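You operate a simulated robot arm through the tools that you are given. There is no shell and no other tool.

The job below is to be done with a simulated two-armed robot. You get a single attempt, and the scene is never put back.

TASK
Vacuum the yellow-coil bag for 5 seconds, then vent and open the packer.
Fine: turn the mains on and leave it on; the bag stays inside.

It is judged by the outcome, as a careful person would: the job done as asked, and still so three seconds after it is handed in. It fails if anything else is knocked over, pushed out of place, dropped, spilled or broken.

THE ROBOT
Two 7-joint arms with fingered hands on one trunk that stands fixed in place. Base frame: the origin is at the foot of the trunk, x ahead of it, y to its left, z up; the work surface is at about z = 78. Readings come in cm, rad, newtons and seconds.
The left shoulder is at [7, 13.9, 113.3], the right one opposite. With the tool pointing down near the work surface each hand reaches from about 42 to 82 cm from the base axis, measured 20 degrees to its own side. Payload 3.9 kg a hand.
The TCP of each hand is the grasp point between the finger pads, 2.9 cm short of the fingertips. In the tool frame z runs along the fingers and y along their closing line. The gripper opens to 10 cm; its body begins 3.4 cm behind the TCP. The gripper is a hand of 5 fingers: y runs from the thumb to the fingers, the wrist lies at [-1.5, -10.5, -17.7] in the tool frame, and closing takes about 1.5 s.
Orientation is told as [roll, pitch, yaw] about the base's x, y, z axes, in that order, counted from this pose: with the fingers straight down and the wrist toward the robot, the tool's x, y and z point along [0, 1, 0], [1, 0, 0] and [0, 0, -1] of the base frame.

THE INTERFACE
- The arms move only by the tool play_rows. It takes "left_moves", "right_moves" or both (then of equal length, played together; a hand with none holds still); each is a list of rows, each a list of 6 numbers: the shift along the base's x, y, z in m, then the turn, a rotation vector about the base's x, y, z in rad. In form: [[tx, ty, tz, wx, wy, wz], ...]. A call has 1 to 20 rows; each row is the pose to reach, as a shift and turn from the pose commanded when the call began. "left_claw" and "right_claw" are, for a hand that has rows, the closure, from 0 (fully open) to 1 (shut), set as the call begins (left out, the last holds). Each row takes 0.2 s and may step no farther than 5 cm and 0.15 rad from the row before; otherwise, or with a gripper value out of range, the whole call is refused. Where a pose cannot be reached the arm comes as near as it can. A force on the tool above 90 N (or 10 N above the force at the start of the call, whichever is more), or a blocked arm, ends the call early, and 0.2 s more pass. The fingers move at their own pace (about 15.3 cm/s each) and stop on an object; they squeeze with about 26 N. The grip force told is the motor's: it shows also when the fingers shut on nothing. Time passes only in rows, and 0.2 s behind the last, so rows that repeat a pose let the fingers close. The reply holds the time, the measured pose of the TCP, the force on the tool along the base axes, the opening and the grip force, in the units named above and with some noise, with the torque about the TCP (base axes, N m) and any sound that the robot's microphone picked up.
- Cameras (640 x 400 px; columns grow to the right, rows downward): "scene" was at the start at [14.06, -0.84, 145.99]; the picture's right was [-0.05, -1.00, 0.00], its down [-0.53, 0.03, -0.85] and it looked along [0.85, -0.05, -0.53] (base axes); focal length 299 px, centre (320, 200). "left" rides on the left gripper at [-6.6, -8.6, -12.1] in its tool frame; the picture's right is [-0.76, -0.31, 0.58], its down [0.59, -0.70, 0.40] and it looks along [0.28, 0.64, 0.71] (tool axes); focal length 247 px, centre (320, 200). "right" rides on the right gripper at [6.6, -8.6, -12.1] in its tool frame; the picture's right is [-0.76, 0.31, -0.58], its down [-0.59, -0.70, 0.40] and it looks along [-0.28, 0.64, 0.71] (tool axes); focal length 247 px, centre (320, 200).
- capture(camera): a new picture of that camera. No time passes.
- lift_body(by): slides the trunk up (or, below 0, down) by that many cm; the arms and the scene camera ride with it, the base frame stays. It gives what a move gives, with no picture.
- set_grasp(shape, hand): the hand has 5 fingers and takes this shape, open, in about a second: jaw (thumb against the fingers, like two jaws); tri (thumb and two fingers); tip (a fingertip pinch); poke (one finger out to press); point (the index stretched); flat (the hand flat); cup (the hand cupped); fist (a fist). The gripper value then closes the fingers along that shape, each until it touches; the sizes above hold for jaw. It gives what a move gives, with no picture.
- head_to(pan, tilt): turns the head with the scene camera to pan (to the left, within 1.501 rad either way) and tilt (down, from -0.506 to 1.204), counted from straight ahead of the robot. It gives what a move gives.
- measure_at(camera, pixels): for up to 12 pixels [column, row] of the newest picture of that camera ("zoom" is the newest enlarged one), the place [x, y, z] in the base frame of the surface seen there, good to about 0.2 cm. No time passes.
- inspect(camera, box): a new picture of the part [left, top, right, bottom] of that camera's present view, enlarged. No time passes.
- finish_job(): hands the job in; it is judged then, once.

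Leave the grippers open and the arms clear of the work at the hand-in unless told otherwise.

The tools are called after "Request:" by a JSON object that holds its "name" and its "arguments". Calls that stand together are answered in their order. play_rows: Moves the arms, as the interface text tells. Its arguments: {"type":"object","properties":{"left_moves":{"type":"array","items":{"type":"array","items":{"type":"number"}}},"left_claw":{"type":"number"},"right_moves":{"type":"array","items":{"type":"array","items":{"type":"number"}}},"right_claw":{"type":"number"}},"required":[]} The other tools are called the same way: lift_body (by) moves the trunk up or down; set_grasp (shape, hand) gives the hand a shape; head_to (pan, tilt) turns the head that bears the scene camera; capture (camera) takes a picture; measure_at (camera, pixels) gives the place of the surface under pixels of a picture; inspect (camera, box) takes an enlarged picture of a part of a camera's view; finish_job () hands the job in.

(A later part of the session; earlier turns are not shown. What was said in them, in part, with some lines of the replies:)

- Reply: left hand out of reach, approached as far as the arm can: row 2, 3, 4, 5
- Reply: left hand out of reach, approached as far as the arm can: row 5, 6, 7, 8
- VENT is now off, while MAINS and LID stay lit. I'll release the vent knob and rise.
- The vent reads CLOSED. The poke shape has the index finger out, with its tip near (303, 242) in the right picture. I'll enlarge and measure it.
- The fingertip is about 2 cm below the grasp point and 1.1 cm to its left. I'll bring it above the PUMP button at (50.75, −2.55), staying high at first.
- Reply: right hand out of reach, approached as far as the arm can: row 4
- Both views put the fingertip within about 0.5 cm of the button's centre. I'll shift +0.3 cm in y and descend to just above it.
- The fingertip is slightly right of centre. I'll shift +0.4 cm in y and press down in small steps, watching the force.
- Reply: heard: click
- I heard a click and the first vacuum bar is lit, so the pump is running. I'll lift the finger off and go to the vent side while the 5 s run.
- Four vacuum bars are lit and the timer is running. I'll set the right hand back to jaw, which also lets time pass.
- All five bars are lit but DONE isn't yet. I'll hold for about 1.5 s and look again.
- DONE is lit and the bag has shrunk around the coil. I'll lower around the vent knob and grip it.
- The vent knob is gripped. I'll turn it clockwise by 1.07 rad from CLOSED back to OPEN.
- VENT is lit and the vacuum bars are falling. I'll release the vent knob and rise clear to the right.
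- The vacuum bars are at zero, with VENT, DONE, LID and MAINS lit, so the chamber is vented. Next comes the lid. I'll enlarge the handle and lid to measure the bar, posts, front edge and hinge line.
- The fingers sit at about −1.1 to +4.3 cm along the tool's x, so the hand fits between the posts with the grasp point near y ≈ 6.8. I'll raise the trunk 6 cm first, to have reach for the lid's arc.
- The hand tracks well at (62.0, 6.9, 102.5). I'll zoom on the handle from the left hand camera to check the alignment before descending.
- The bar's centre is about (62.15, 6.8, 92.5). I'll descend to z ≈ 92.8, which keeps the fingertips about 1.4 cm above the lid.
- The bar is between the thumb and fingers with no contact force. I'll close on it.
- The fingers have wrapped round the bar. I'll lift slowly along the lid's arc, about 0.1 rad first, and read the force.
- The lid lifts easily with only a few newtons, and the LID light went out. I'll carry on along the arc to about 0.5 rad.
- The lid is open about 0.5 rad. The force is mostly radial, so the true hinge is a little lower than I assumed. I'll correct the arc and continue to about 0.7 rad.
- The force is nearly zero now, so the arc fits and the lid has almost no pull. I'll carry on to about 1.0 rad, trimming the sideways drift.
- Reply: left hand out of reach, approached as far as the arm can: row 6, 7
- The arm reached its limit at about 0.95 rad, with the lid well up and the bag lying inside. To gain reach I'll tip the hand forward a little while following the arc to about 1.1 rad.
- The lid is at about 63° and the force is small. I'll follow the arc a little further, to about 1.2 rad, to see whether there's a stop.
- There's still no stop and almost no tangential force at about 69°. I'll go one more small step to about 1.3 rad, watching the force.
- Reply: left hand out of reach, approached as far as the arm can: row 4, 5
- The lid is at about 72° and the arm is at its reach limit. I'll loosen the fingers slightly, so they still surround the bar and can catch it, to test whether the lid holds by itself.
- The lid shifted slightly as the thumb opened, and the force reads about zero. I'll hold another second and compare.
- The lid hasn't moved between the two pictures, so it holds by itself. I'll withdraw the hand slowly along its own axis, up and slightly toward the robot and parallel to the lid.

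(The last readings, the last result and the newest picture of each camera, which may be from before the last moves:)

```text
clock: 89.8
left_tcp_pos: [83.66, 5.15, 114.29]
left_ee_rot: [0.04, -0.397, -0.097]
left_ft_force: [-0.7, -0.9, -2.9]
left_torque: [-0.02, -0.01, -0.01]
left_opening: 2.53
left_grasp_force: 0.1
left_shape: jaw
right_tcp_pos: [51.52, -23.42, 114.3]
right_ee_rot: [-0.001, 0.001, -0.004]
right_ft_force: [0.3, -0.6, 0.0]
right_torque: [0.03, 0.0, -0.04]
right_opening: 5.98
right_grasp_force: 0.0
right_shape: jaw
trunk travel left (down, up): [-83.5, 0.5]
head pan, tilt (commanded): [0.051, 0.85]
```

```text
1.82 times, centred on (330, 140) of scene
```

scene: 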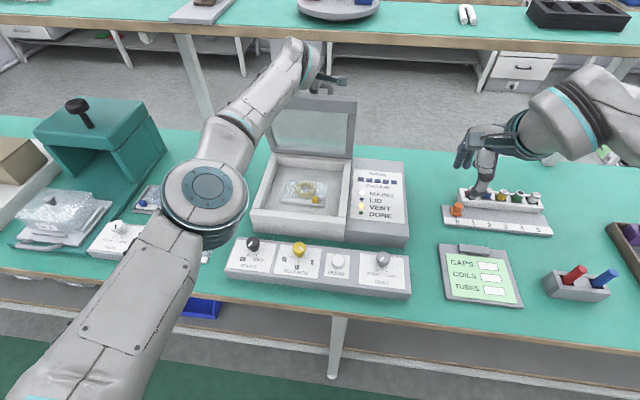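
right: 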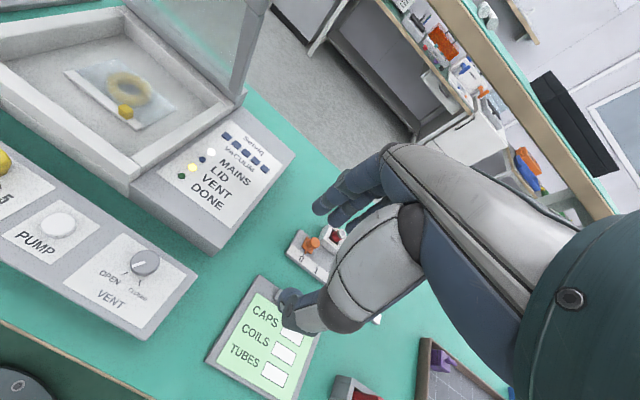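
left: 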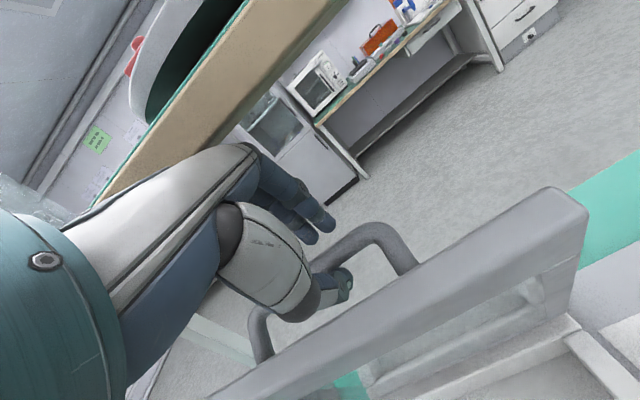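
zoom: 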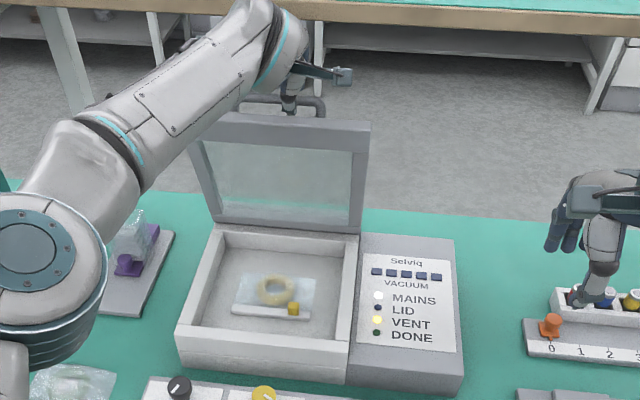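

The withdrawal is smooth at about −3 N and the lid stays put. I'll continue another 4–5 cm along the same direction.

Request:
{"name": "play_rows", "arguments": {"left_moves": [[-0.0029, 0.0002, 0.007, 0, 0, 0], [-0.006, 0.0004, 0.014, 0, 0, 0], [-0.009, 0.0006, 0.021, 0, 0, 0], [-0.013, 0.0008, 0.03, 0, 0, 0], [-0.018, 0.001, 0.042, 0, 0, 0], [-0.018, 0.001, 0.042, 0, 0, 0]]}}

Request:
{"name": "capture", "arguments": {"camera": "left"}}

Request:
{"name": "inspect", "arguments": {"camera": "scene", "box": [230, 30, 430, 250]}}

```text
clock: 91.2
left_tcp_pos: [82.43, 5.2, 115.05]
left_ee_rot: [0.037, -0.344, -0.094]
left_ft_force: [-18.2, 2.4, -83.4]
left_torque: [-0.74, -0.19, 0.15]
left_opening: 2.43
left_grasp_force: 0.1
left_shape: jaw
right_tcp_pos: [52.59, -23.24, 113.97]
right_ee_rot: [-0.003, 0.011, -0.004]
right_ft_force: [-0.8, -0.2, -0.9]
right_torque: [-0.02, 0.04, -0.03]
right_opening: 6.0
right_grasp_force: 0.1
right_shape: jaw
trunk travel left (down, up): [-83.5, 0.5]
head pan, tilt (commanded): [0.051, 0.85]
```

```text
taken
```

left: 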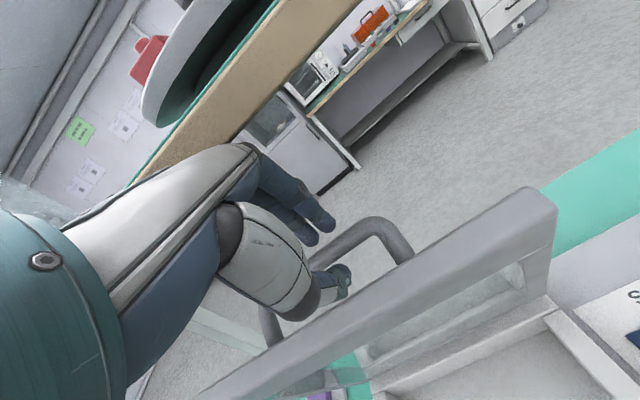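

```text
1.82 times, centred on (330, 140) of scene
```

zoom: 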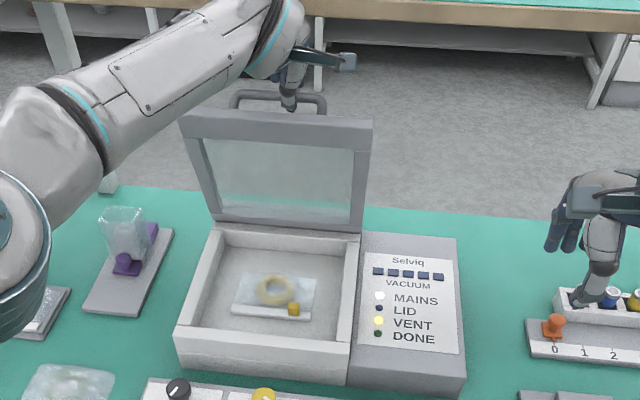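

The pull rose to 83 N, so a finger is still hooked under the bar. I'll back down at once to unload it.

Request:
{"name": "play_rows", "arguments": {"left_moves": [[0.006, -0.0004, -0.014, 0, 0, 0], [0.012, -0.0008, -0.028, 0, 0, 0]]}}

```text
clock: 91.8
left_tcp_pos: [82.83, 5.18, 114.94]
left_ee_rot: [0.034, -0.382, -0.095]
left_ft_force: [-32.3, 3.5, -41.5]
left_torque: [-0.58, -1.97, 0.28]
left_opening: 2.56
left_grasp_force: 0.1
left_shape: jaw
right_tcp_pos: [51.55, -23.38, 114.46]
right_ee_rot: [0.0, -0.002, -0.002]
right_ft_force: [0.8, 0.0, 0.3]
right_torque: [0.0, 0.01, 0.02]
right_opening: 6.01
right_grasp_force: 0.0
right_shape: jaw
trunk travel left (down, up): [-83.5, 0.5]
head pan, tilt (commanded): [0.051, 0.85]
```

It's still loaded at −41 N. I'll continue backing down to the earlier, force-free place.

Request:
{"name": "play_rows", "arguments": {"left_moves": [[0.003, -0.0002, -0.007, 0, 0, 0], [0.006, -0.0004, -0.014, 0, 0, 0], [0.008, -0.0004, -0.019, 0, 0, 0], [0.008, -0.0004, -0.019, 0, 0, 0]]}}

Request:
{"name": "capture", "arguments": {"camera": "left"}}

Request:
{"name": "capture", "arguments": {"camera": "scene"}}

```text
clock: 92.8
left_tcp_pos: [83.87, 5.19, 114.09]
left_ee_rot: [0.036, -0.403, -0.095]
left_ft_force: [0.7, -0.6, 0.1]
left_torque: [-0.02, -0.01, -0.01]
left_opening: 2.49
left_grasp_force: 0.0
left_shape: jaw
right_tcp_pos: [51.53, -23.37, 114.41]
right_ee_rot: [-0.001, 0.0, -0.005]
right_ft_force: [-1.4, -0.6, -0.8]
right_torque: [0.0, 0.0, 0.02]
right_opening: 5.99
right_grasp_force: 0.1
right_shape: jaw
trunk travel left (down, up): [-83.5, 0.5]
head pan, tilt (commanded): [0.051, 0.85]
```

```text
taken
```

left: 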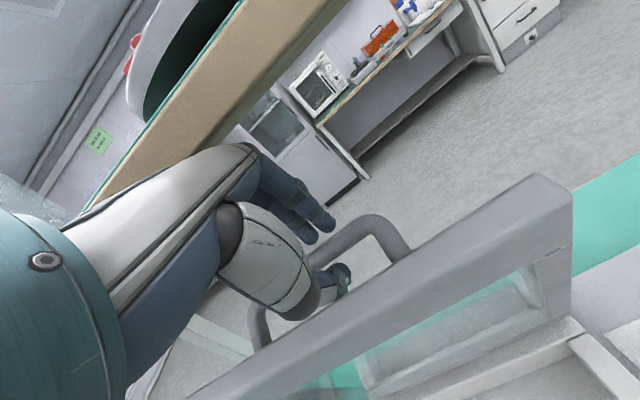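

```text
taken
```

scene: 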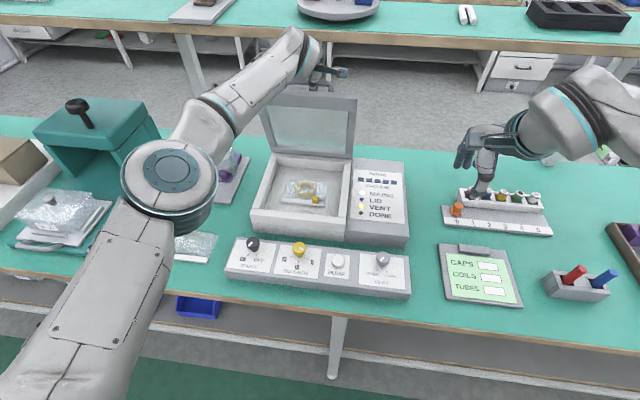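

The hand is unloaded again and nothing has moved. I'll measure the lid's angle and the bar from the scene camera, and look closely at how the fingers sit around the bar.

Request:
{"name": "inspect", "arguments": {"camera": "scene", "box": [250, 30, 380, 170]}}

Request:
{"name": "measure_at", "arguments": {"camera": "scene", "pixels": [[275, 100], [310, 100], [340, 101], [345, 130], [345, 150], [310, 96], [275, 150], [318, 88]]}}

Request:
{"name": "inspect", "arguments": {"camera": "left", "box": [220, 160, 420, 360]}}

Request:
{"name": "measure_at", "arguments": {"camera": "left", "pixels": [[370, 222], [350, 228], [338, 240], [320, 258], [262, 320], [347, 272], [335, 280], [328, 222], [310, 236], [300, 310], [320, 330], [400, 250]]}}

```text
2.86 times, centred on (315, 100) of scene
```

zoom: 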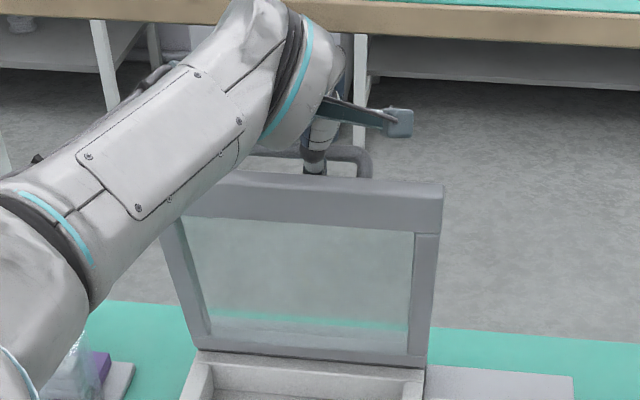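

```text
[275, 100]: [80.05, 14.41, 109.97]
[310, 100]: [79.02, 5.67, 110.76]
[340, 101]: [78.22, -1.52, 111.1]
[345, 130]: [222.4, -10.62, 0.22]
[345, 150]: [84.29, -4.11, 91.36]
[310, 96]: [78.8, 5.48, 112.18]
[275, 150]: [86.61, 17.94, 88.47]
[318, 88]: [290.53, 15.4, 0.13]
```

```text
2.00 times, centred on (320, 260) of left
```

zoom: 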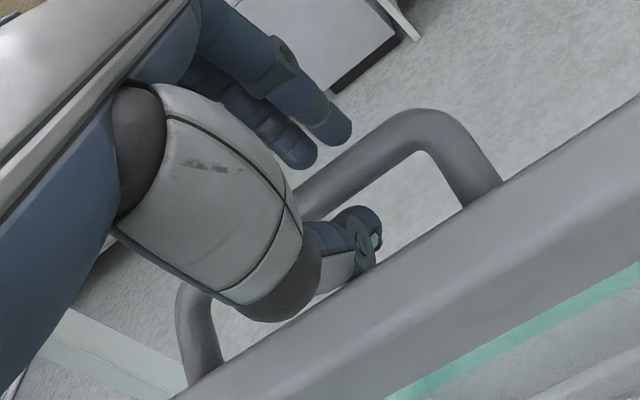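

```text
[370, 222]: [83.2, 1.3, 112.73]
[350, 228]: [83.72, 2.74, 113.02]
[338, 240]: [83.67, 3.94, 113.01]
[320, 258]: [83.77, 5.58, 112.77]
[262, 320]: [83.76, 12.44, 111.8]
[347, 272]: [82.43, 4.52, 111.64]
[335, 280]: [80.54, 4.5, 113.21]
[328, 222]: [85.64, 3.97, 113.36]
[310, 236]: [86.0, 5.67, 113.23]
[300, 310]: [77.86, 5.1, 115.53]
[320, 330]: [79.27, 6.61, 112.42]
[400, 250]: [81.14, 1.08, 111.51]
```

The force pattern points to the thumb tip hooking the bar: the bar sits 0.5 cm toward the thumb side, while the fingertips clear it by more than 1 cm. There is about 1.3 cm between thumb and lid, so I'll open a bit more and look again.

Request:
{"name": "play_rows", "arguments": {"left_moves": [[0, 0, 0, 0, 0, 0], [-0.002, 0, -0.001, 0, 0, 0], [-0.003, 0, -0.0015, 0, 0, 0], [-0.003, 0, -0.0015, 0, 0, 0]], "left_claw": 0.6}}

Request:
{"name": "capture", "arguments": {"camera": "left"}}

Request:
{"name": "inspect", "arguments": {"camera": "left", "box": [220, 160, 420, 360]}}

Request:
{"name": "measure_at", "arguments": {"camera": "left", "pixels": [[370, 222], [350, 230], [338, 242], [347, 285], [355, 280], [328, 222], [312, 236], [320, 330]]}}

```text
clock: 93.8
left_tcp_pos: [83.44, 5.13, 113.71]
left_ee_rot: [0.039, -0.398, -0.096]
left_ft_force: [-0.6, 0.1, 0.3]
left_torque: [0.02, -0.02, -0.03]
left_opening: 3.95
left_grasp_force: 0.1
left_shape: jaw
right_tcp_pos: [51.43, -23.39, 114.47]
right_ee_rot: [-0.001, 0.0, -0.004]
right_ft_force: [0.2, -0.2, -0.2]
right_torque: [-0.04, 0.0, 0.0]
right_opening: 5.98
right_grasp_force: 0.1
right_shape: jaw
trunk travel left (down, up): [-83.5, 0.5]
head pan, tilt (commanded): [0.051, 0.85]
```

```text
taken
```

left: 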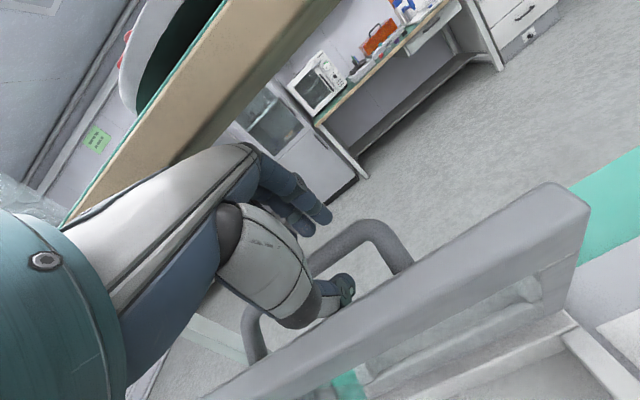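

```text
2.00 times, centred on (320, 260) of left
```

zoom: 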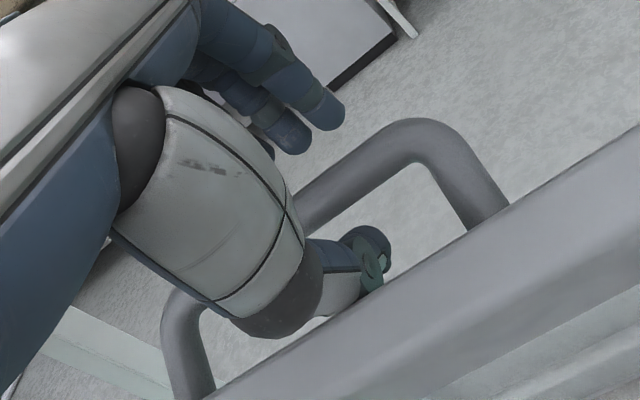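

```text
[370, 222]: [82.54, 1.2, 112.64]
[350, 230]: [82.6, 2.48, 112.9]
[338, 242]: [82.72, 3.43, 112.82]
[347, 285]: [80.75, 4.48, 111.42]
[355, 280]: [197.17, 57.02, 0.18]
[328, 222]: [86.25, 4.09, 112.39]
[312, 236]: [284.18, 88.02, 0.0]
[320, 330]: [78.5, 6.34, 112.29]
```

The thumb now has clearance from the bar. It nudged the lid about 1 cm, and the lid still holds. I'll withdraw in small steps and check the force.

Request:
{"name": "play_rows", "arguments": {"left_moves": [[-0.0018, 0.0002, 0.0047, 0, 0, 0], [-0.0036, 0.0003, 0.0093, 0, 0, 0], [-0.0054, 0.0004, 0.014, 0, 0, 0], [-0.0054, 0.0004, 0.014, 0, 0, 0]]}}

Request:
{"name": "play_rows", "arguments": {"left_moves": [[-0.0018, 0.0002, 0.0047, 0, 0, 0], [-0.0036, 0.0003, 0.0093, 0, 0, 0], [-0.0036, 0.0003, 0.0093, 0, 0, 0]]}}

Request:
{"name": "inspect", "arguments": {"camera": "left", "box": [220, 160, 420, 360]}}

```text
clock: 94.8
left_tcp_pos: [83.06, 5.19, 115.01]
left_ee_rot: [0.036, -0.396, -0.095]
left_ft_force: [-4.5, 1.0, -7.8]
left_torque: [-0.12, -0.29, 0.03]
left_opening: 3.96
left_grasp_force: 0.0
left_shape: jaw
right_tcp_pos: [51.42, -23.25, 114.45]
right_ee_rot: [0.0, -0.001, -0.004]
right_ft_force: [-0.8, -0.3, 0.3]
right_torque: [0.0, 0.0, -0.01]
right_opening: 5.98
right_grasp_force: 0.1
right_shape: jaw
trunk travel left (down, up): [-83.5, 0.5]
head pan, tilt (commanded): [0.051, 0.85]
```

```text
clock: 95.6
left_tcp_pos: [82.72, 5.15, 114.95]
left_ee_rot: [0.037, -0.382, -0.094]
left_ft_force: [-13.4, 0.6, -37.7]
left_torque: [-0.24, -0.59, 0.08]
left_opening: 3.96
left_grasp_force: 0.1
left_shape: jaw
right_tcp_pos: [51.79, -23.31, 114.31]
right_ee_rot: [-0.001, 0.002, -0.003]
right_ft_force: [-0.4, -0.7, 0.2]
right_torque: [0.02, 0.03, -0.04]
right_opening: 5.98
right_grasp_force: 0.2
right_shape: jaw
trunk travel left (down, up): [-83.5, 0.5]
head pan, tilt (commanded): [0.051, 0.85]
```

```text
2.00 times, centred on (320, 260) of left
```

zoom: 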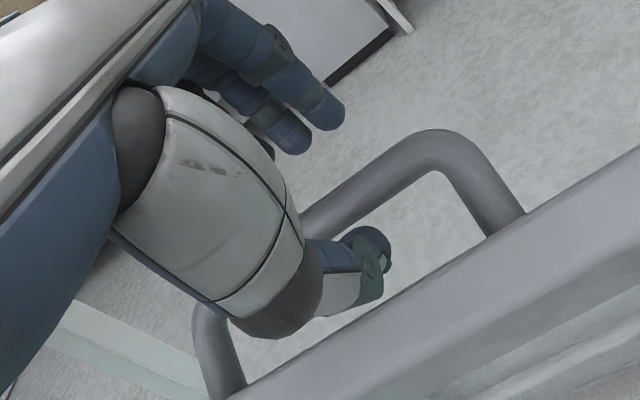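

It's blocked again at the same spot. The contact works out to be at the thumb tip, which slants under the bar while the thumb sits in the slot between bar and lid. I'll back down to unload, re-grip, and lower the lid to a flatter angle where the thumb can leave freely. Later I'll push the lid fully open from its inner side.

Request:
{"name": "play_rows", "arguments": {"left_moves": [[0.002, 0, -0.008, 0, 0, 0], [0.004, 0, -0.016, 0, 0, 0], [0.006, 0, -0.025, 0, 0, 0], [0.006, 0, -0.025, 0, 0, 0]]}}

Request:
{"name": "capture", "arguments": {"camera": "left"}}

Request:
{"name": "measure_at", "arguments": {"camera": "left", "pixels": [[370, 225], [352, 232], [340, 244], [250, 330], [320, 330], [400, 260]]}}

```text
clock: 96.6
left_tcp_pos: [83.13, 5.21, 113.62]
left_ee_rot: [0.038, -0.401, -0.097]
left_ft_force: [1.1, -1.1, 0.6]
left_torque: [0.01, 0.0, -0.03]
left_opening: 3.92
left_grasp_force: 0.0
left_shape: jaw
right_tcp_pos: [51.46, -23.35, 114.25]
right_ee_rot: [-0.001, -0.001, -0.003]
right_ft_force: [-0.1, -0.5, 0.2]
right_torque: [0.01, -0.02, 0.06]
right_opening: 5.99
right_grasp_force: 0.0
right_shape: jaw
trunk travel left (down, up): [-83.5, 0.5]
head pan, tilt (commanded): [0.051, 0.85]
```

```text
taken
```

left: 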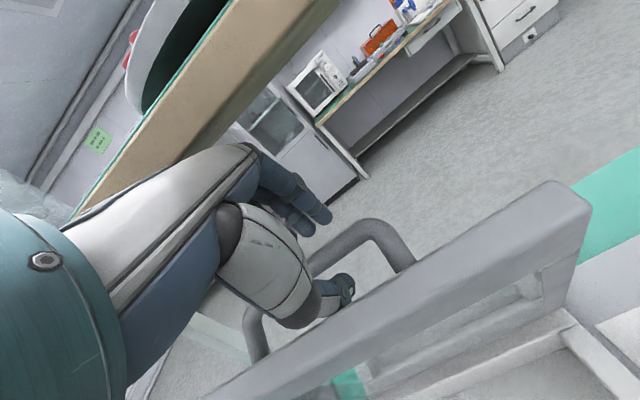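

```text
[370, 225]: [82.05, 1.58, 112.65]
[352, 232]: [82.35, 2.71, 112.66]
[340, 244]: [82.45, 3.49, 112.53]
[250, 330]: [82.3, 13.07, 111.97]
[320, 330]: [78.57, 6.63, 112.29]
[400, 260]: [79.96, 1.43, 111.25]
```

It's unloaded at (83.1, 113.6) and the lid is still up at about 69°. I'll close on the bar again.

Request:
{"name": "play_rows", "arguments": {"left_moves": [[0, 0, 0, 0, 0, 0], [0, 0, 0, 0, 0, 0], [0, 0, 0, 0, 0, 0], [0, 0, 0, 0, 0, 0], [0, 0, 0, 0, 0, 0]], "left_claw": 1.0}}

Request:
{"name": "capture", "arguments": {"camera": "left"}}

```text
clock: 97.8
left_tcp_pos: [83.31, 5.07, 113.41]
left_ee_rot: [0.037, -0.396, -0.097]
left_ft_force: [0.1, 0.8, -5.7]
left_torque: [0.1, -0.02, -0.12]
left_opening: 0.44
left_grasp_force: 25.6
left_shape: jaw
right_tcp_pos: [51.47, -23.46, 114.36]
right_ee_rot: [0.001, 0.002, -0.004]
right_ft_force: [0.1, -0.9, -0.6]
right_torque: [0.03, 0.01, -0.02]
right_opening: 5.98
right_grasp_force: 0.1
right_shape: jaw
trunk travel left (down, up): [-83.5, 0.5]
head pan, tilt (commanded): [0.051, 0.85]
```

```text
taken
```

left: 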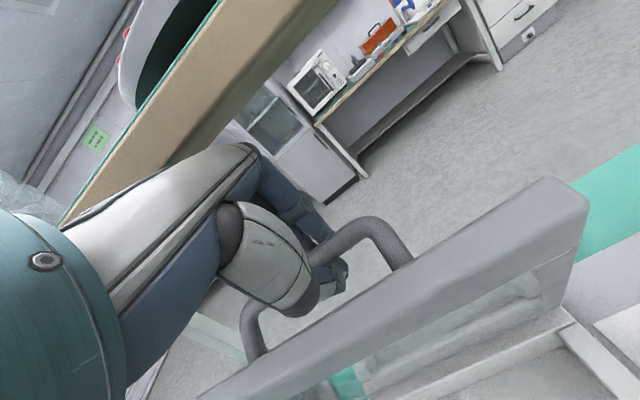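

The bar is gripped. I'll lower the lid back along the arc toward about 0.95 rad while tipping the hand back to vertical.

Request:
{"name": "play_rows", "arguments": {"left_moves": [[-0.0118, 0.001, -0.0022, 0, 0.045, 0], [-0.0236, 0.002, -0.005, 0, 0.09, 0], [-0.0352, 0.003, -0.0084, 0, 0.135, 0], [-0.0466, 0.004, -0.0123, 0, 0.18, 0], [-0.0577, 0.005, -0.0169, 0, 0.225, 0], [-0.0577, 0.005, -0.0169, 0, 0.225, 0]]}}

Request:
{"name": "capture", "arguments": {"camera": "left"}}

```text
clock: 99.2
left_tcp_pos: [77.66, 5.63, 111.43]
left_ee_rot: [0.015, -0.17, -0.091]
left_ft_force: [5.4, -1.8, -11.2]
left_torque: [0.25, -0.32, -0.14]
left_opening: 0.28
left_grasp_force: 26.5
left_shape: jaw
right_tcp_pos: [51.75, -23.36, 114.29]
right_ee_rot: [0.0, 0.005, -0.004]
right_ft_force: [-0.7, 0.2, -0.1]
right_torque: [0.01, -0.02, -0.01]
right_opening: 5.98
right_grasp_force: 0.0
right_shape: jaw
trunk travel left (down, up): [-83.5, 0.5]
head pan, tilt (commanded): [0.051, 0.85]
```

```text
taken
```

left: 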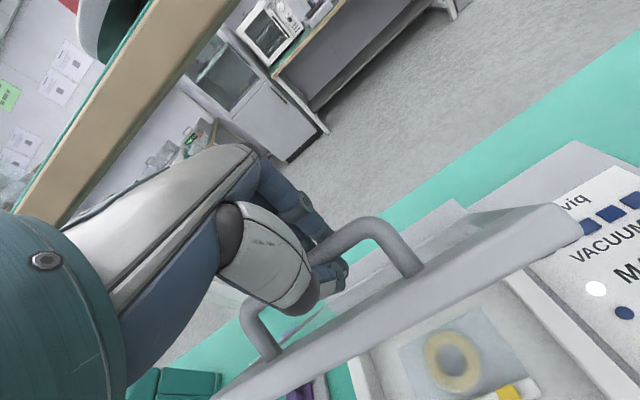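

The force is modest. I'll continue lowering to about 0.65 rad with the hand tipped slightly past vertical.

Request:
{"name": "play_rows", "arguments": {"left_moves": [[-0.011, 0.001, -0.007, 0, 0.055, 0], [-0.0219, 0.002, -0.0135, 0, 0.11, 0], [-0.0325, 0.003, -0.02, 0, 0.165, 0], [-0.043, 0.0035, -0.0267, 0, 0.22, 0], [-0.0527, 0.004, -0.034, 0, 0.275, 0], [-0.0622, 0.005, -0.042, 0, 0.32, 0], [-0.0622, 0.005, -0.042, 0, 0.32, 0]]}}

Request:
{"name": "capture", "arguments": {"camera": "left"}}

Request:
{"name": "inspect", "arguments": {"camera": "scene", "box": [230, 60, 430, 250]}}

```text
clock: 100.8
left_tcp_pos: [71.62, 6.18, 107.15]
left_ee_rot: [-0.011, 0.15, -0.088]
left_ft_force: [13.0, -0.5, -13.5]
left_torque: [0.0, -0.36, -0.12]
left_opening: 0.12
left_grasp_force: 26.1
left_shape: jaw
right_tcp_pos: [51.99, -23.29, 114.19]
right_ee_rot: [-0.001, 0.004, -0.002]
right_ft_force: [0.6, -0.1, -0.4]
right_torque: [-0.03, -0.01, 0.02]
right_opening: 5.98
right_grasp_force: 0.0
right_shape: jaw
trunk travel left (down, up): [-83.5, 0.5]
head pan, tilt (commanded): [0.051, 0.85]
```

```text
taken
```

left: 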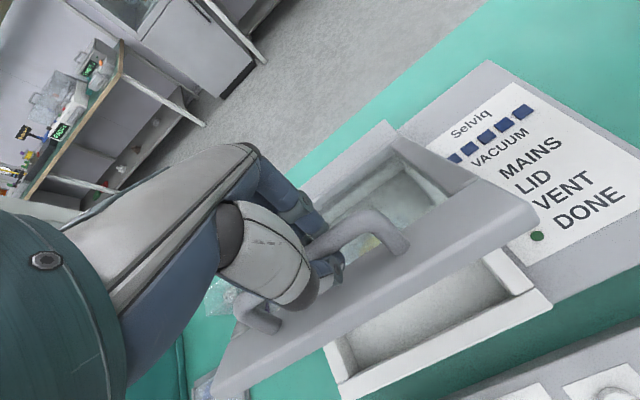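

```text
2.11 times, centred on (330, 155) of scene
```

zoom: 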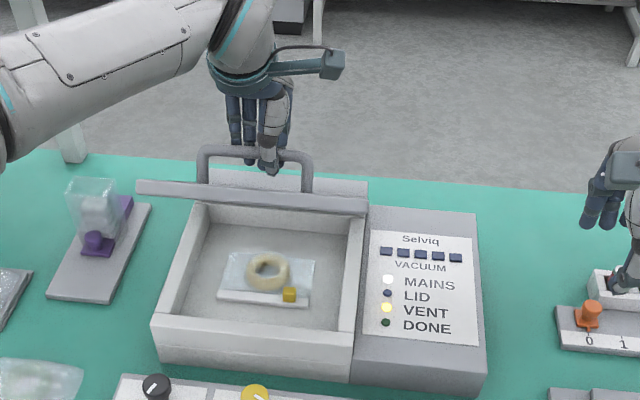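

The lid is at about 0.7 rad. I'll relax the stored force slightly, open the fingers to about 4 cm and check that the lid holds here.

Request:
{"name": "play_rows", "arguments": {"left_moves": [[0.003, 0, -0.004, 0, 0, 0], [0.003, 0, -0.004, 0, 0, 0], [0.003, 0, -0.004, 0, 0, 0], [0.003, 0, -0.004, 0, 0, 0], [0.003, 0, -0.004, 0, 0, 0]], "left_claw": 0.6}}

Request:
{"name": "capture", "arguments": {"camera": "left"}}

Request:
{"name": "inspect", "arguments": {"camera": "left", "box": [200, 160, 440, 360]}}

```text
clock: 102.0
left_tcp_pos: [71.53, 6.16, 107.2]
left_ee_rot: [-0.012, 0.145, -0.088]
left_ft_force: [0.0, -1.1, -0.4]
left_torque: [-0.01, 0.01, -0.01]
left_opening: 4.01
left_grasp_force: 0.1
left_shape: jaw
right_tcp_pos: [51.49, -23.18, 114.47]
right_ee_rot: [-0.001, 0.0, -0.004]
right_ft_force: [0.6, 0.1, -0.6]
right_torque: [0.03, 0.02, 0.0]
right_opening: 5.98
right_grasp_force: 0.0
right_shape: jaw
trunk travel left (down, up): [-83.5, 0.5]
head pan, tilt (commanded): [0.051, 0.85]
```

```text
taken
```

left: 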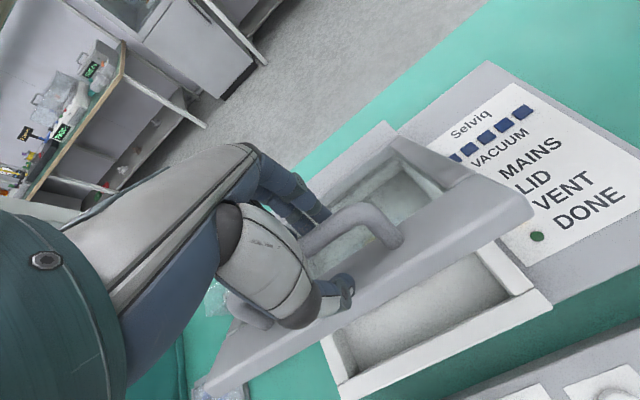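

```text
2.00 times, centred on (320, 260) of left
```

zoom: 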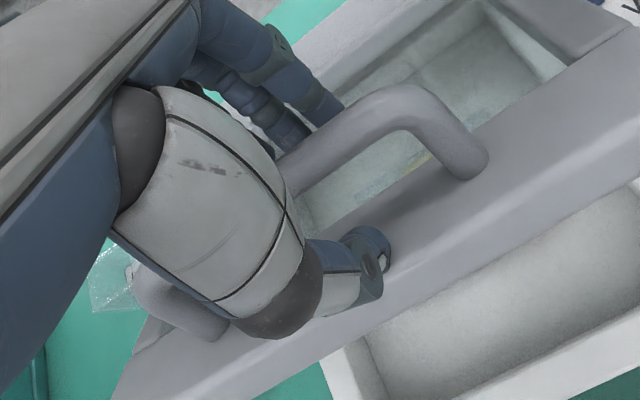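

The lid holds with zero force. I'll withdraw 1.5 cm along the hand's axis and check.

Request:
{"name": "play_rows", "arguments": {"left_moves": [[0.0007, 0, 0.005, 0, 0, 0], [0.0015, 0, 0.01, 0, 0, 0], [0.0022, 0, 0.015, 0, 0, 0], [0.0022, 0, 0.015, 0, 0, 0]]}}

Request:
{"name": "inspect", "arguments": {"camera": "left", "box": [200, 160, 440, 360]}}

```text
clock: 103.0
left_tcp_pos: [71.77, 6.16, 108.74]
left_ee_rot: [-0.011, 0.146, -0.09]
left_ft_force: [0.4, 0.5, -0.1]
left_torque: [-0.03, 0.01, -0.03]
left_opening: 3.97
left_grasp_force: 0.1
left_shape: jaw
right_tcp_pos: [51.48, -23.33, 114.4]
right_ee_rot: [0.0, 0.0, -0.003]
right_ft_force: [0.8, 0.3, 0.0]
right_torque: [-0.02, 0.0, -0.02]
right_opening: 5.97
right_grasp_force: 0.0
right_shape: jaw
trunk travel left (down, up): [-83.5, 0.5]
head pan, tilt (commanded): [0.051, 0.85]
```

```text
2.00 times, centred on (320, 260) of left
```

zoom: 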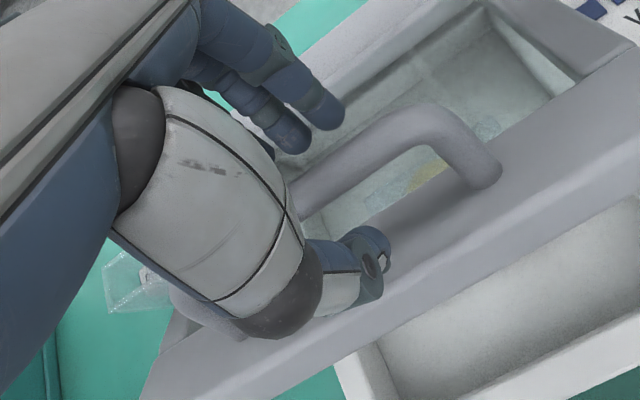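

The hand slid out freely with no force. I'll open to 6 cm and withdraw another 3 cm.

Request:
{"name": "play_rows", "arguments": {"left_moves": [[0, 0, 0, 0, 0, 0], [0, 0, 0, 0, 0, 0], [0.0007, 0, 0.005, 0, 0, 0], [0.0015, 0, 0.01, 0, 0, 0], [0.003, 0, 0.02, 0, 0, 0], [0.0045, 0, 0.03, 0, 0, 0], [0.0045, 0, 0.03, 0, 0, 0]], "left_claw": 0.4}}

Request:
{"name": "capture", "arguments": {"camera": "left"}}

```text
clock: 104.6
left_tcp_pos: [72.17, 6.25, 111.73]
left_ee_rot: [-0.012, 0.143, -0.089]
left_ft_force: [0.0, -0.6, -0.2]
left_torque: [-0.03, 0.01, -0.01]
left_opening: 5.98
left_grasp_force: 0.1
left_shape: jaw
right_tcp_pos: [51.55, -23.27, 114.55]
right_ee_rot: [0.001, -0.001, -0.004]
right_ft_force: [0.2, 0.8, -0.5]
right_torque: [0.0, -0.01, 0.03]
right_opening: 5.97
right_grasp_force: 0.2
right_shape: jaw
trunk travel left (down, up): [-83.5, 0.5]
head pan, tilt (commanded): [0.051, 0.85]
```

```text
taken
```

left: 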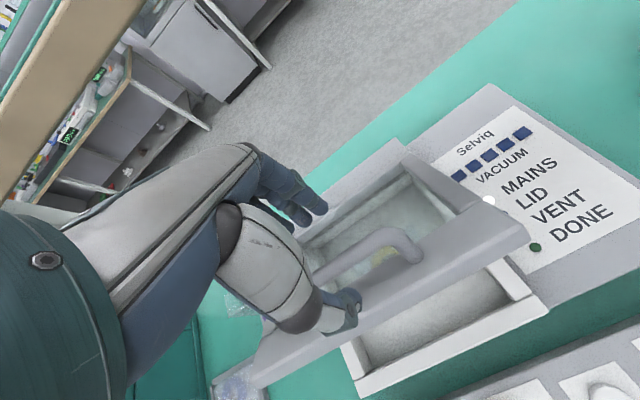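

The hand is free and the lid stays at about 40°. I'll rise, move back toward the robot in front of the lid and close the hand, so I can push the lid's front edge open from the front.

Request:
{"name": "play_rows", "arguments": {"left_moves": [[0, 0, 0.03, 0, -0.03, 0], [-0.005, 0, 0.06, 0, -0.06, 0], [-0.035, 0, 0.07, 0, -0.09, 0], [-0.07, 0, 0.07, 0, -0.12, 0], [-0.105, 0, 0.07, 0, -0.145, 0], [-0.14, 0, 0.07, 0, -0.145, 0], [-0.14, 0, 0.07, 0, -0.145, 0]], "left_claw": 1.0}}

Request:
{"name": "capture", "arguments": {"camera": "scene"}}

Request:
{"name": "capture", "arguments": {"camera": "left"}}

```text
clock: 106.2
left_tcp_pos: [58.21, 6.13, 118.77]
left_ee_rot: [0.0, -0.001, -0.088]
left_ft_force: [0.1, -0.1, 0.7]
left_torque: [0.04, 0.03, 0.01]
left_opening: 0.02
left_grasp_force: 25.7
left_shape: jaw
left hand out of reach, approached as far as the arm can: row 1
right_tcp_pos: [51.49, -23.39, 114.33]
right_ee_rot: [0.0, 0.0, -0.003]
right_ft_force: [0.8, 0.0, 0.1]
right_torque: [-0.03, 0.01, 0.01]
right_opening: 5.98
right_grasp_force: 0.0
right_shape: jaw
trunk travel left (down, up): [-83.5, 0.5]
head pan, tilt (commanded): [0.051, 0.85]
```

```text
taken
```

scene: 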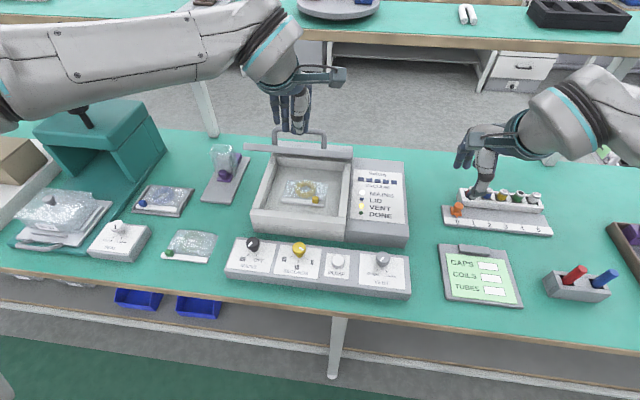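

```text
taken
```

left: 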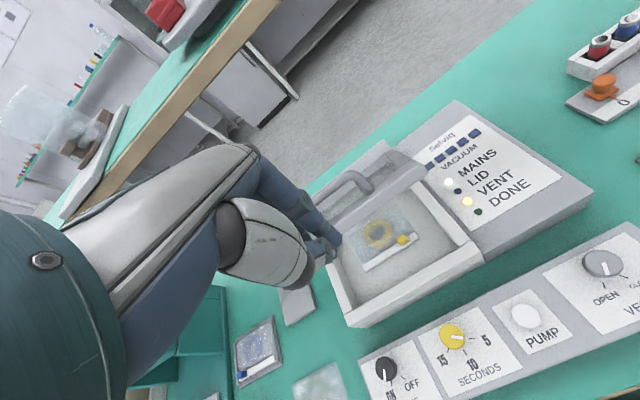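

The lid stays put at about 40° while the hand is away. I'll measure its front edge to plan the push.

Request:
{"name": "inspect", "arguments": {"camera": "scene", "box": [230, 90, 430, 250]}}

Request:
{"name": "measure_at", "arguments": {"camera": "zoom", "pixels": [[60, 145], [150, 150], [250, 155], [310, 160], [60, 135], [200, 145], [305, 150], [145, 100], [235, 110], [200, 107]]}}

```text
2.50 times, centred on (330, 170) of scene
```

zoom: 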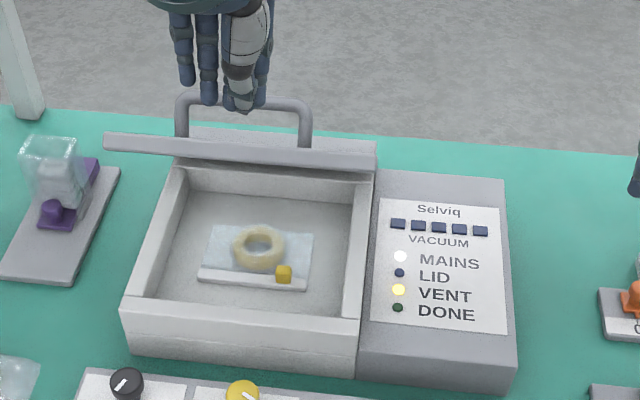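

```text
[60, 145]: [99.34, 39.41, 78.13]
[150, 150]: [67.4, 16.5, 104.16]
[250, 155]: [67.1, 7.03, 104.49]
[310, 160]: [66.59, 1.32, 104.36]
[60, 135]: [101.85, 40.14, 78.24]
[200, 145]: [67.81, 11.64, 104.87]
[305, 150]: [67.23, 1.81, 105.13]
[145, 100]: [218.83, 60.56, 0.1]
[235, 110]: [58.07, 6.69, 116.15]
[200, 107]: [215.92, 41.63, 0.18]
```

The front edge is at about (67.1, 7, 104.5). I'll lower the closed hand to z ≈ 104.5 in front of it.

Request:
{"name": "play_rows", "arguments": {"left_moves": [[0.005, 0, -0.04, 0, 0, 0], [0.01, 0, -0.08, 0, 0, 0], [0.02, 0, -0.12, 0, 0, 0], [0.02, 0, -0.142, 0, 0, 0], [0.04, 0, -0.142, 0, 0, 0], [0.04, 0, -0.142, 0, 0, 0]]}}

Request:
{"name": "capture", "arguments": {"camera": "left"}}

Request:
{"name": "inspect", "arguments": {"camera": "scene", "box": [230, 60, 430, 250]}}

Request:
{"name": "capture", "arguments": {"camera": "right"}}

```text
clock: 107.6
left_tcp_pos: [62.12, 6.24, 104.49]
left_ee_rot: [0.0, 0.0, -0.088]
left_ft_force: [0.2, 0.9, -0.4]
left_torque: [-0.02, 0.04, 0.02]
left_opening: 0.01
left_grasp_force: 25.9
left_shape: jaw
right_tcp_pos: [51.41, -23.31, 114.43]
right_ee_rot: [0.001, 0.0, -0.003]
right_ft_force: [-0.6, 0.2, -0.3]
right_torque: [-0.01, 0.0, 0.0]
right_opening: 5.95
right_grasp_force: 0.0
right_shape: jaw
trunk travel left (down, up): [-83.5, 0.5]
head pan, tilt (commanded): [0.051, 0.85]
```

```text
taken
```

left: 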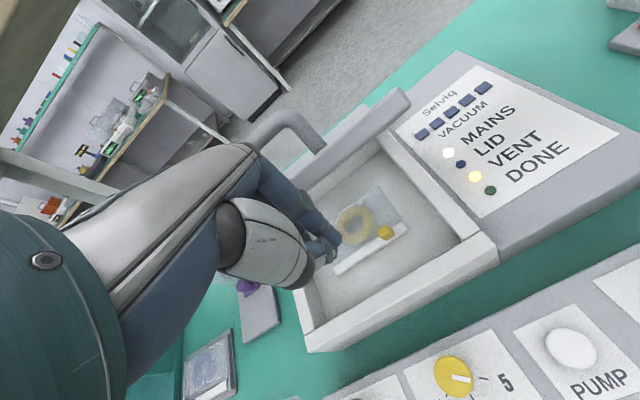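

```text
2.11 times, centred on (330, 155) of scene
```

zoom: 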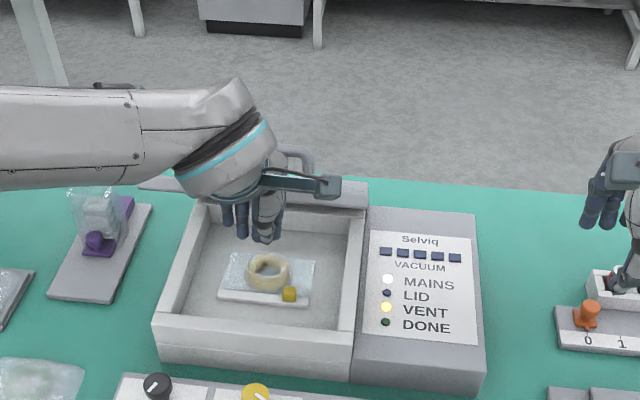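

```text
taken
```

right: 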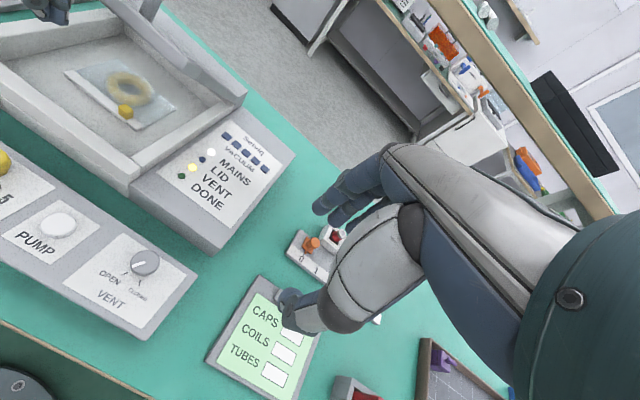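

The closed hand is in front of the lid's edge. I'll push forward and up along the edge's arc in small steps.

Request:
{"name": "play_rows", "arguments": {"left_moves": [[0.012, -0.001, 0.0, 0, 0, 0], [0.024, -0.002, 0.002, 0, 0, 0], [0.033, -0.003, 0.011, 0, 0, 0], [0.041, -0.004, 0.02, 0, 0, 0], [0.051, -0.005, 0.029, 0, 0, 0], [0.061, -0.0055, 0.037, 0, 0, 0], [0.061, -0.0055, 0.037, 0, 0, 0]]}}

Request:
{"name": "capture", "arguments": {"camera": "left"}}

Request:
{"name": "inspect", "arguments": {"camera": "scene", "box": [230, 60, 430, 250]}}

```text
clock: 109.2
left_tcp_pos: [68.17, 5.58, 108.33]
left_ee_rot: [0.001, 0.0, -0.09]
left_ft_force: [-5.0, -0.2, 5.1]
left_torque: [0.05, -0.04, 0.03]
left_opening: 0.01
left_grasp_force: 25.6
left_shape: jaw
right_tcp_pos: [51.39, -23.25, 114.46]
right_ee_rot: [0.0, -0.003, -0.006]
right_ft_force: [-0.6, -0.2, -0.1]
right_torque: [-0.01, -0.02, 0.0]
right_opening: 5.96
right_grasp_force: 0.0
right_shape: jaw
trunk travel left (down, up): [-83.5, 0.5]
head pan, tilt (commanded): [0.051, 0.85]
```

```text
taken
```

left: 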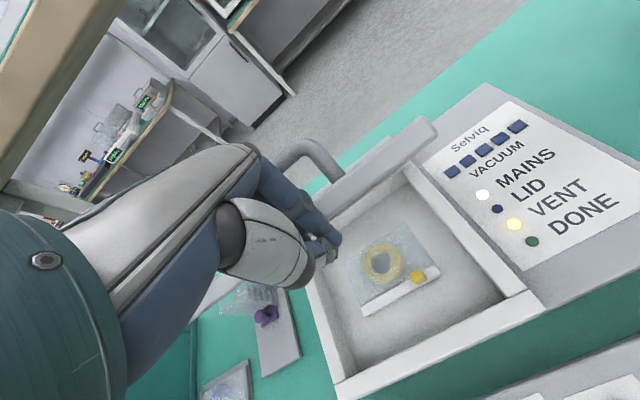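

```text
2.11 times, centred on (330, 155) of scene
```

zoom: 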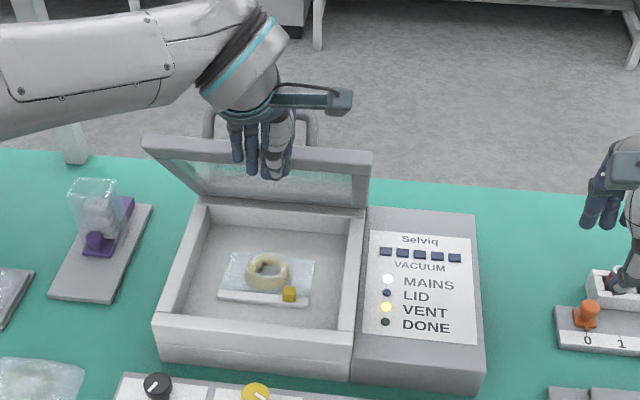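

The lid is moving up with about 5 N. I'll continue pushing along the arc to about x = 76, tipping the fingers forward a little near the end.

Request:
{"name": "play_rows", "arguments": {"left_moves": [[0.01, -0.001, 0.007, 0, 0, 0], [0.021, -0.002, 0.015, 0, 0, 0], [0.032, -0.003, 0.021, 0, -0.03, 0], [0.044, -0.004, 0.027, 0, -0.08, 0], [0.055, -0.005, 0.032, 0, -0.14, 0], [0.066, -0.006, 0.035, 0, -0.2, 0], [0.076, -0.007, 0.037, 0, -0.26, 0], [0.076, -0.007, 0.037, 0, -0.26, 0]]}}

Request:
{"name": "capture", "arguments": {"camera": "left"}}

Request:
{"name": "inspect", "arguments": {"camera": "scene", "box": [230, 40, 430, 250]}}

```text
clock: 111.0
left_tcp_pos: [75.84, 4.99, 111.83]
left_ee_rot: [0.023, -0.261, -0.093]
left_ft_force: [-0.2, 0.1, 0.4]
left_torque: [0.02, -0.02, 0.02]
left_opening: 0.01
left_grasp_force: 25.8
left_shape: jaw
right_tcp_pos: [51.45, -23.36, 114.42]
right_ee_rot: [0.0, 0.0, -0.004]
right_ft_force: [-0.5, 0.4, -0.1]
right_torque: [0.02, 0.04, 0.0]
right_opening: 5.97
right_grasp_force: 0.0
right_shape: jaw
trunk travel left (down, up): [-83.5, 0.5]
head pan, tilt (commanded): [0.051, 0.85]
```

```text
taken
```

left: 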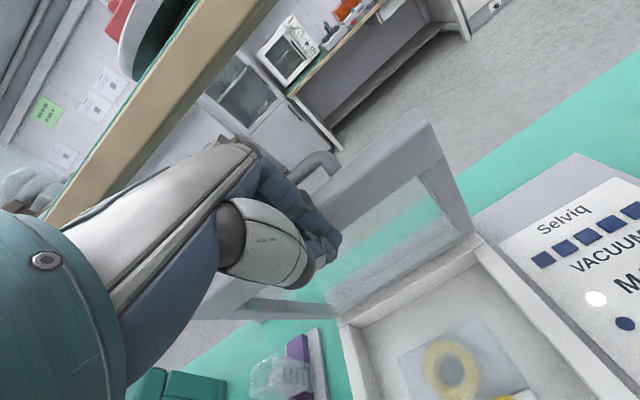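

```text
1.90 times, centred on (330, 145) of scene
```

zoom: 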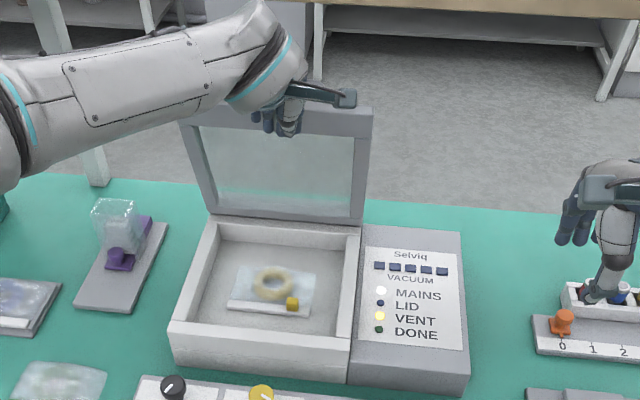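

The lid is now pushed far back and the hand reads no force. I'll measure its edge to find its angle.

Request:
{"name": "measure_at", "arguments": {"camera": "zoom", "pixels": [[345, 120], [230, 125], [350, 210], [240, 205], [345, 110], [200, 125]]}}

Request:
{"name": "measure_at", "arguments": {"camera": "left", "pixels": [[420, 130], [390, 160], [430, 170], [455, 230], [350, 280], [340, 200]]}}

```text
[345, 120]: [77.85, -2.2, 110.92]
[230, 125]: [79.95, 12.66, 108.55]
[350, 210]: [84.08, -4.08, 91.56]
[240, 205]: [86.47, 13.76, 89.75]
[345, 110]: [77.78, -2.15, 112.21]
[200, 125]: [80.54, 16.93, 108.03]
```

```text
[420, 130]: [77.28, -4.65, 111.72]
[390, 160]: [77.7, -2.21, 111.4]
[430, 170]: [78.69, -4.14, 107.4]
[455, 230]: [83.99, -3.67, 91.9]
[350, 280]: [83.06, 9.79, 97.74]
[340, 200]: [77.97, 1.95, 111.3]
```

The lid's inner face leans at about 72° and it stands on its own. I'll retract the left hand straight back, then up and to the left, opening the hand once it's clear.

Request:
{"name": "play_rows", "arguments": {"left_moves": [[-0.03, 0.002, 0.0, 0, 0.04, 0], [-0.065, 0.004, 0.0, 0, 0.1, 0], [-0.1, 0.006, 0.0, 0, 0.16, 0], [-0.14, 0.01, 0.01, 0, 0.22, 0], [-0.175, 0.03, 0.03, 0, 0.26, 0.03], [-0.2, 0.06, 0.06, 0, 0.26, 0.06], [-0.22, 0.09, 0.09, 0, 0.26, 0.1], [-0.24, 0.12, 0.11, 0, 0.26, 0.14], [-0.24, 0.15, 0.12, 0, 0.26, 0.17], [-0.24, 0.15, 0.12, 0, 0.26, 0.17]]}}

Request:
{"name": "capture", "arguments": {"camera": "scene"}}

```text
clock: 113.2
left_tcp_pos: [51.65, 19.94, 123.81]
left_ee_rot: [0.024, 0.001, 0.081]
left_ft_force: [-0.2, -1.0, -0.3]
left_torque: [-0.02, -0.03, -0.01]
left_opening: 0.03
left_grasp_force: 26.0
left_shape: jaw
right_tcp_pos: [51.54, -23.46, 114.3]
right_ee_rot: [0.0, 0.001, -0.004]
right_ft_force: [0.2, 0.8, -0.7]
right_torque: [-0.02, 0.03, 0.0]
right_opening: 5.96
right_grasp_force: 0.0
right_shape: jaw
trunk travel left (down, up): [-83.5, 0.5]
head pan, tilt (commanded): [0.051, 0.85]
```

```text
taken
```

scene: 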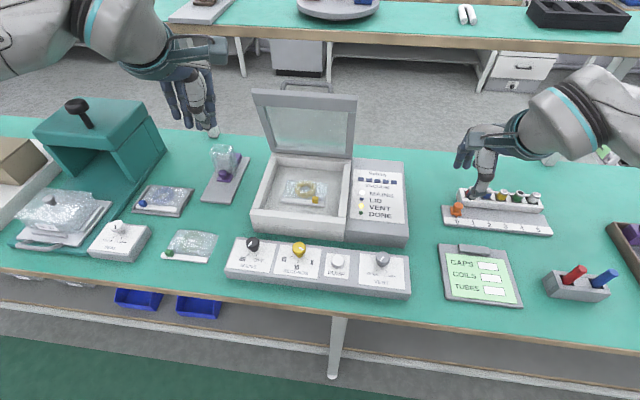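

The lid stands open and both arms are clear. I'll open both hands, raise the right arm a little and wait a couple of seconds to confirm that everything stays as it is.

Request:
{"name": "play_rows", "arguments": {"left_moves": [[0, 0.02, 0.02, 0, 0, 0], [0, 0.03, 0.03, 0, 0, 0], [0, 0.03, 0.03, 0, 0, 0], [0, 0.03, 0.03, 0, 0, 0], [0, 0.03, 0.03, 0, 0, 0], [0, 0.03, 0.03, 0, 0, 0], [0, 0.03, 0.03, 0, 0, 0], [0, 0.03, 0.03, 0, 0, 0], [0, 0.03, 0.03, 0, 0, 0], [0, 0.03, 0.03, 0, 0, 0]], "left_claw": 0, "right_moves": [[0, 0, 0.03, 0, 0, 0], [0, 0, 0.06, 0, 0, 0], [0, 0, 0.09, 0, 0, 0], [0, 0, 0.1, 0, 0, 0], [0, 0, 0.1, 0, 0, 0], [0, 0, 0.1, 0, 0, 0], [0, 0, 0.1, 0, 0, 0], [0, 0, 0.1, 0, 0, 0], [0, 0, 0.1, 0, 0, 0], [0, 0, 0.1, 0, 0, 0]], "right_claw": 0}}

Request:
{"name": "capture", "arguments": {"camera": "scene"}}

Request:
{"name": "inspect", "arguments": {"camera": "scene", "box": [220, 70, 430, 300]}}

Request:
{"name": "inspect", "arguments": {"camera": "scene", "box": [340, 160, 420, 240]}}

Request:
{"name": "inspect", "arguments": {"camera": "scene", "box": [250, 150, 360, 220]}}

Request:
{"name": "inspect", "arguments": {"camera": "scene", "box": [220, 225, 420, 300]}}

```text
clock: 115.4
left_tcp_pos: [51.78, 22.94, 126.94]
left_ee_rot: [0.023, 0.0, 0.079]
left_ft_force: [0.1, -0.1, 0.1]
left_torque: [-0.02, 0.0, 0.0]
left_opening: 9.99
left_grasp_force: 0.0
left_shape: jaw
right_tcp_pos: [51.38, -23.24, 124.48]
right_ee_rot: [-0.001, 0.0, -0.004]
right_ft_force: [0.5, -0.8, 0.0]
right_torque: [0.01, 0.0, 0.0]
right_opening: 9.98
right_grasp_force: 0.1
right_shape: jaw
trunk travel left (down, up): [-83.5, 0.5]
head pan, tilt (commanded): [0.051, 0.85]
```

```text
taken
```

scene: 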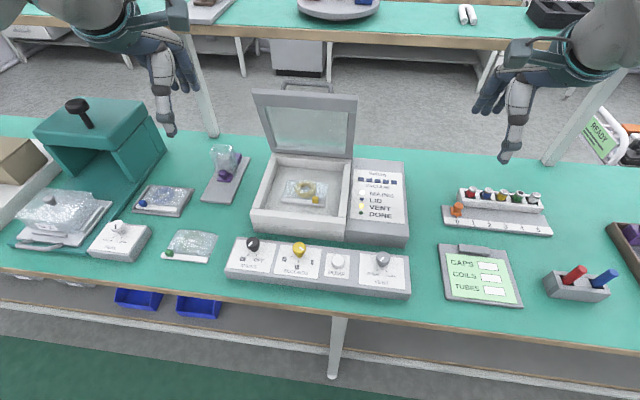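

```text
1.74 times, centred on (325, 185) of scene
```

zoom: 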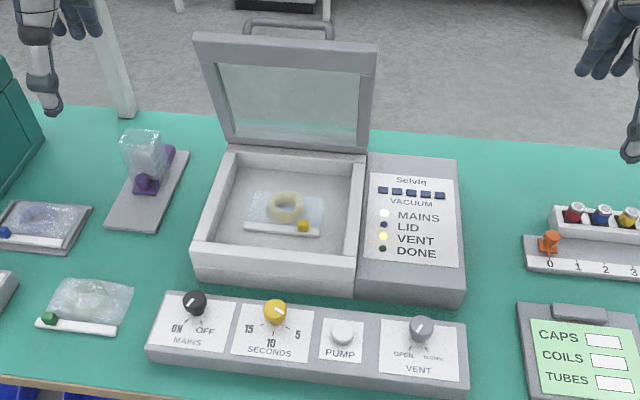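

```text
5.00 times, centred on (380, 200) of scene
```

zoom: 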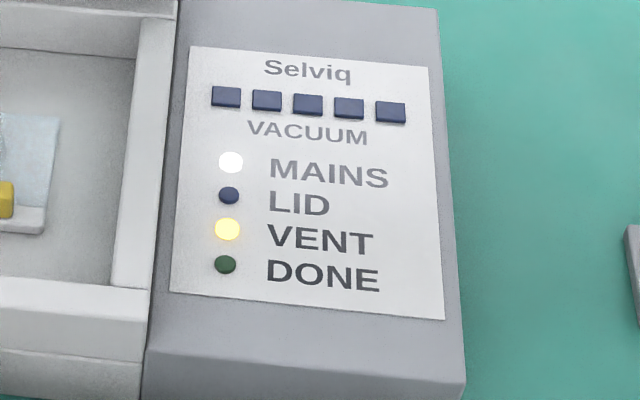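

```text
5.71 times, centred on (305, 185) of scene
```

zoom: 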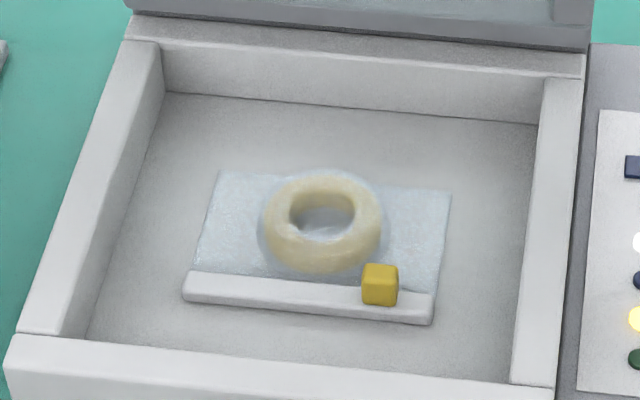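

```text
3.20 times, centred on (320, 262) of scene
```

zoom: 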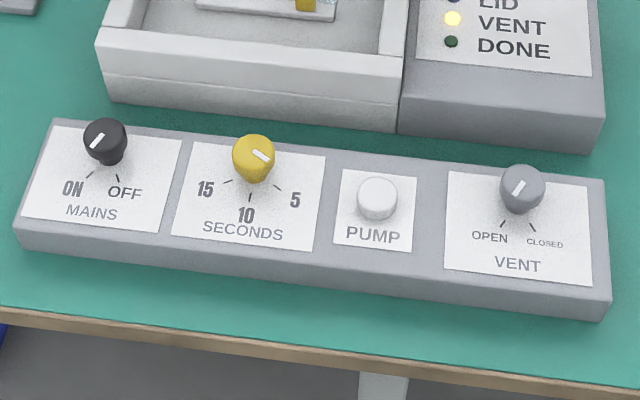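

The final state matches the job:
- MAINS is ON and its light is lit, the seconds dial is at 5 and the vent is open.
- The lid stands open on its own.
- The shrunk yellow-coil bag lies inside the chamber.
- Both hands are open and clear, and nothing else has moved.

I'm handing the job in.

Request:
{"name": "finish_job", "arguments": {}}

```text
The job is handed in.
```

The yellow-coil bag was vacuumed on the 5-second setting until DONE lit. The packer is now vented and open, and the job is handed in.

- **Mains:** on and left on.
- **Vacuum and vent:** all five vacuum bars lit during the run. The bars had dropped to zero before I opened the lid.
- **Lid:** standing open on its own at about 72°.
- **Bag:** still inside the chamber, shrunk around the coil.
- **Problem while opening:** the left thumb caught under the lid handle twice as I tried to let go, pulling with about 83 N the first time and 38 N the second. I backed off, lowered the lid to about 40° to get free, and pushed it back open from its front edge.

The pictures afterwards show the packer and everything else on the bench where they were. Both hands are open and the arms are clear of the work.
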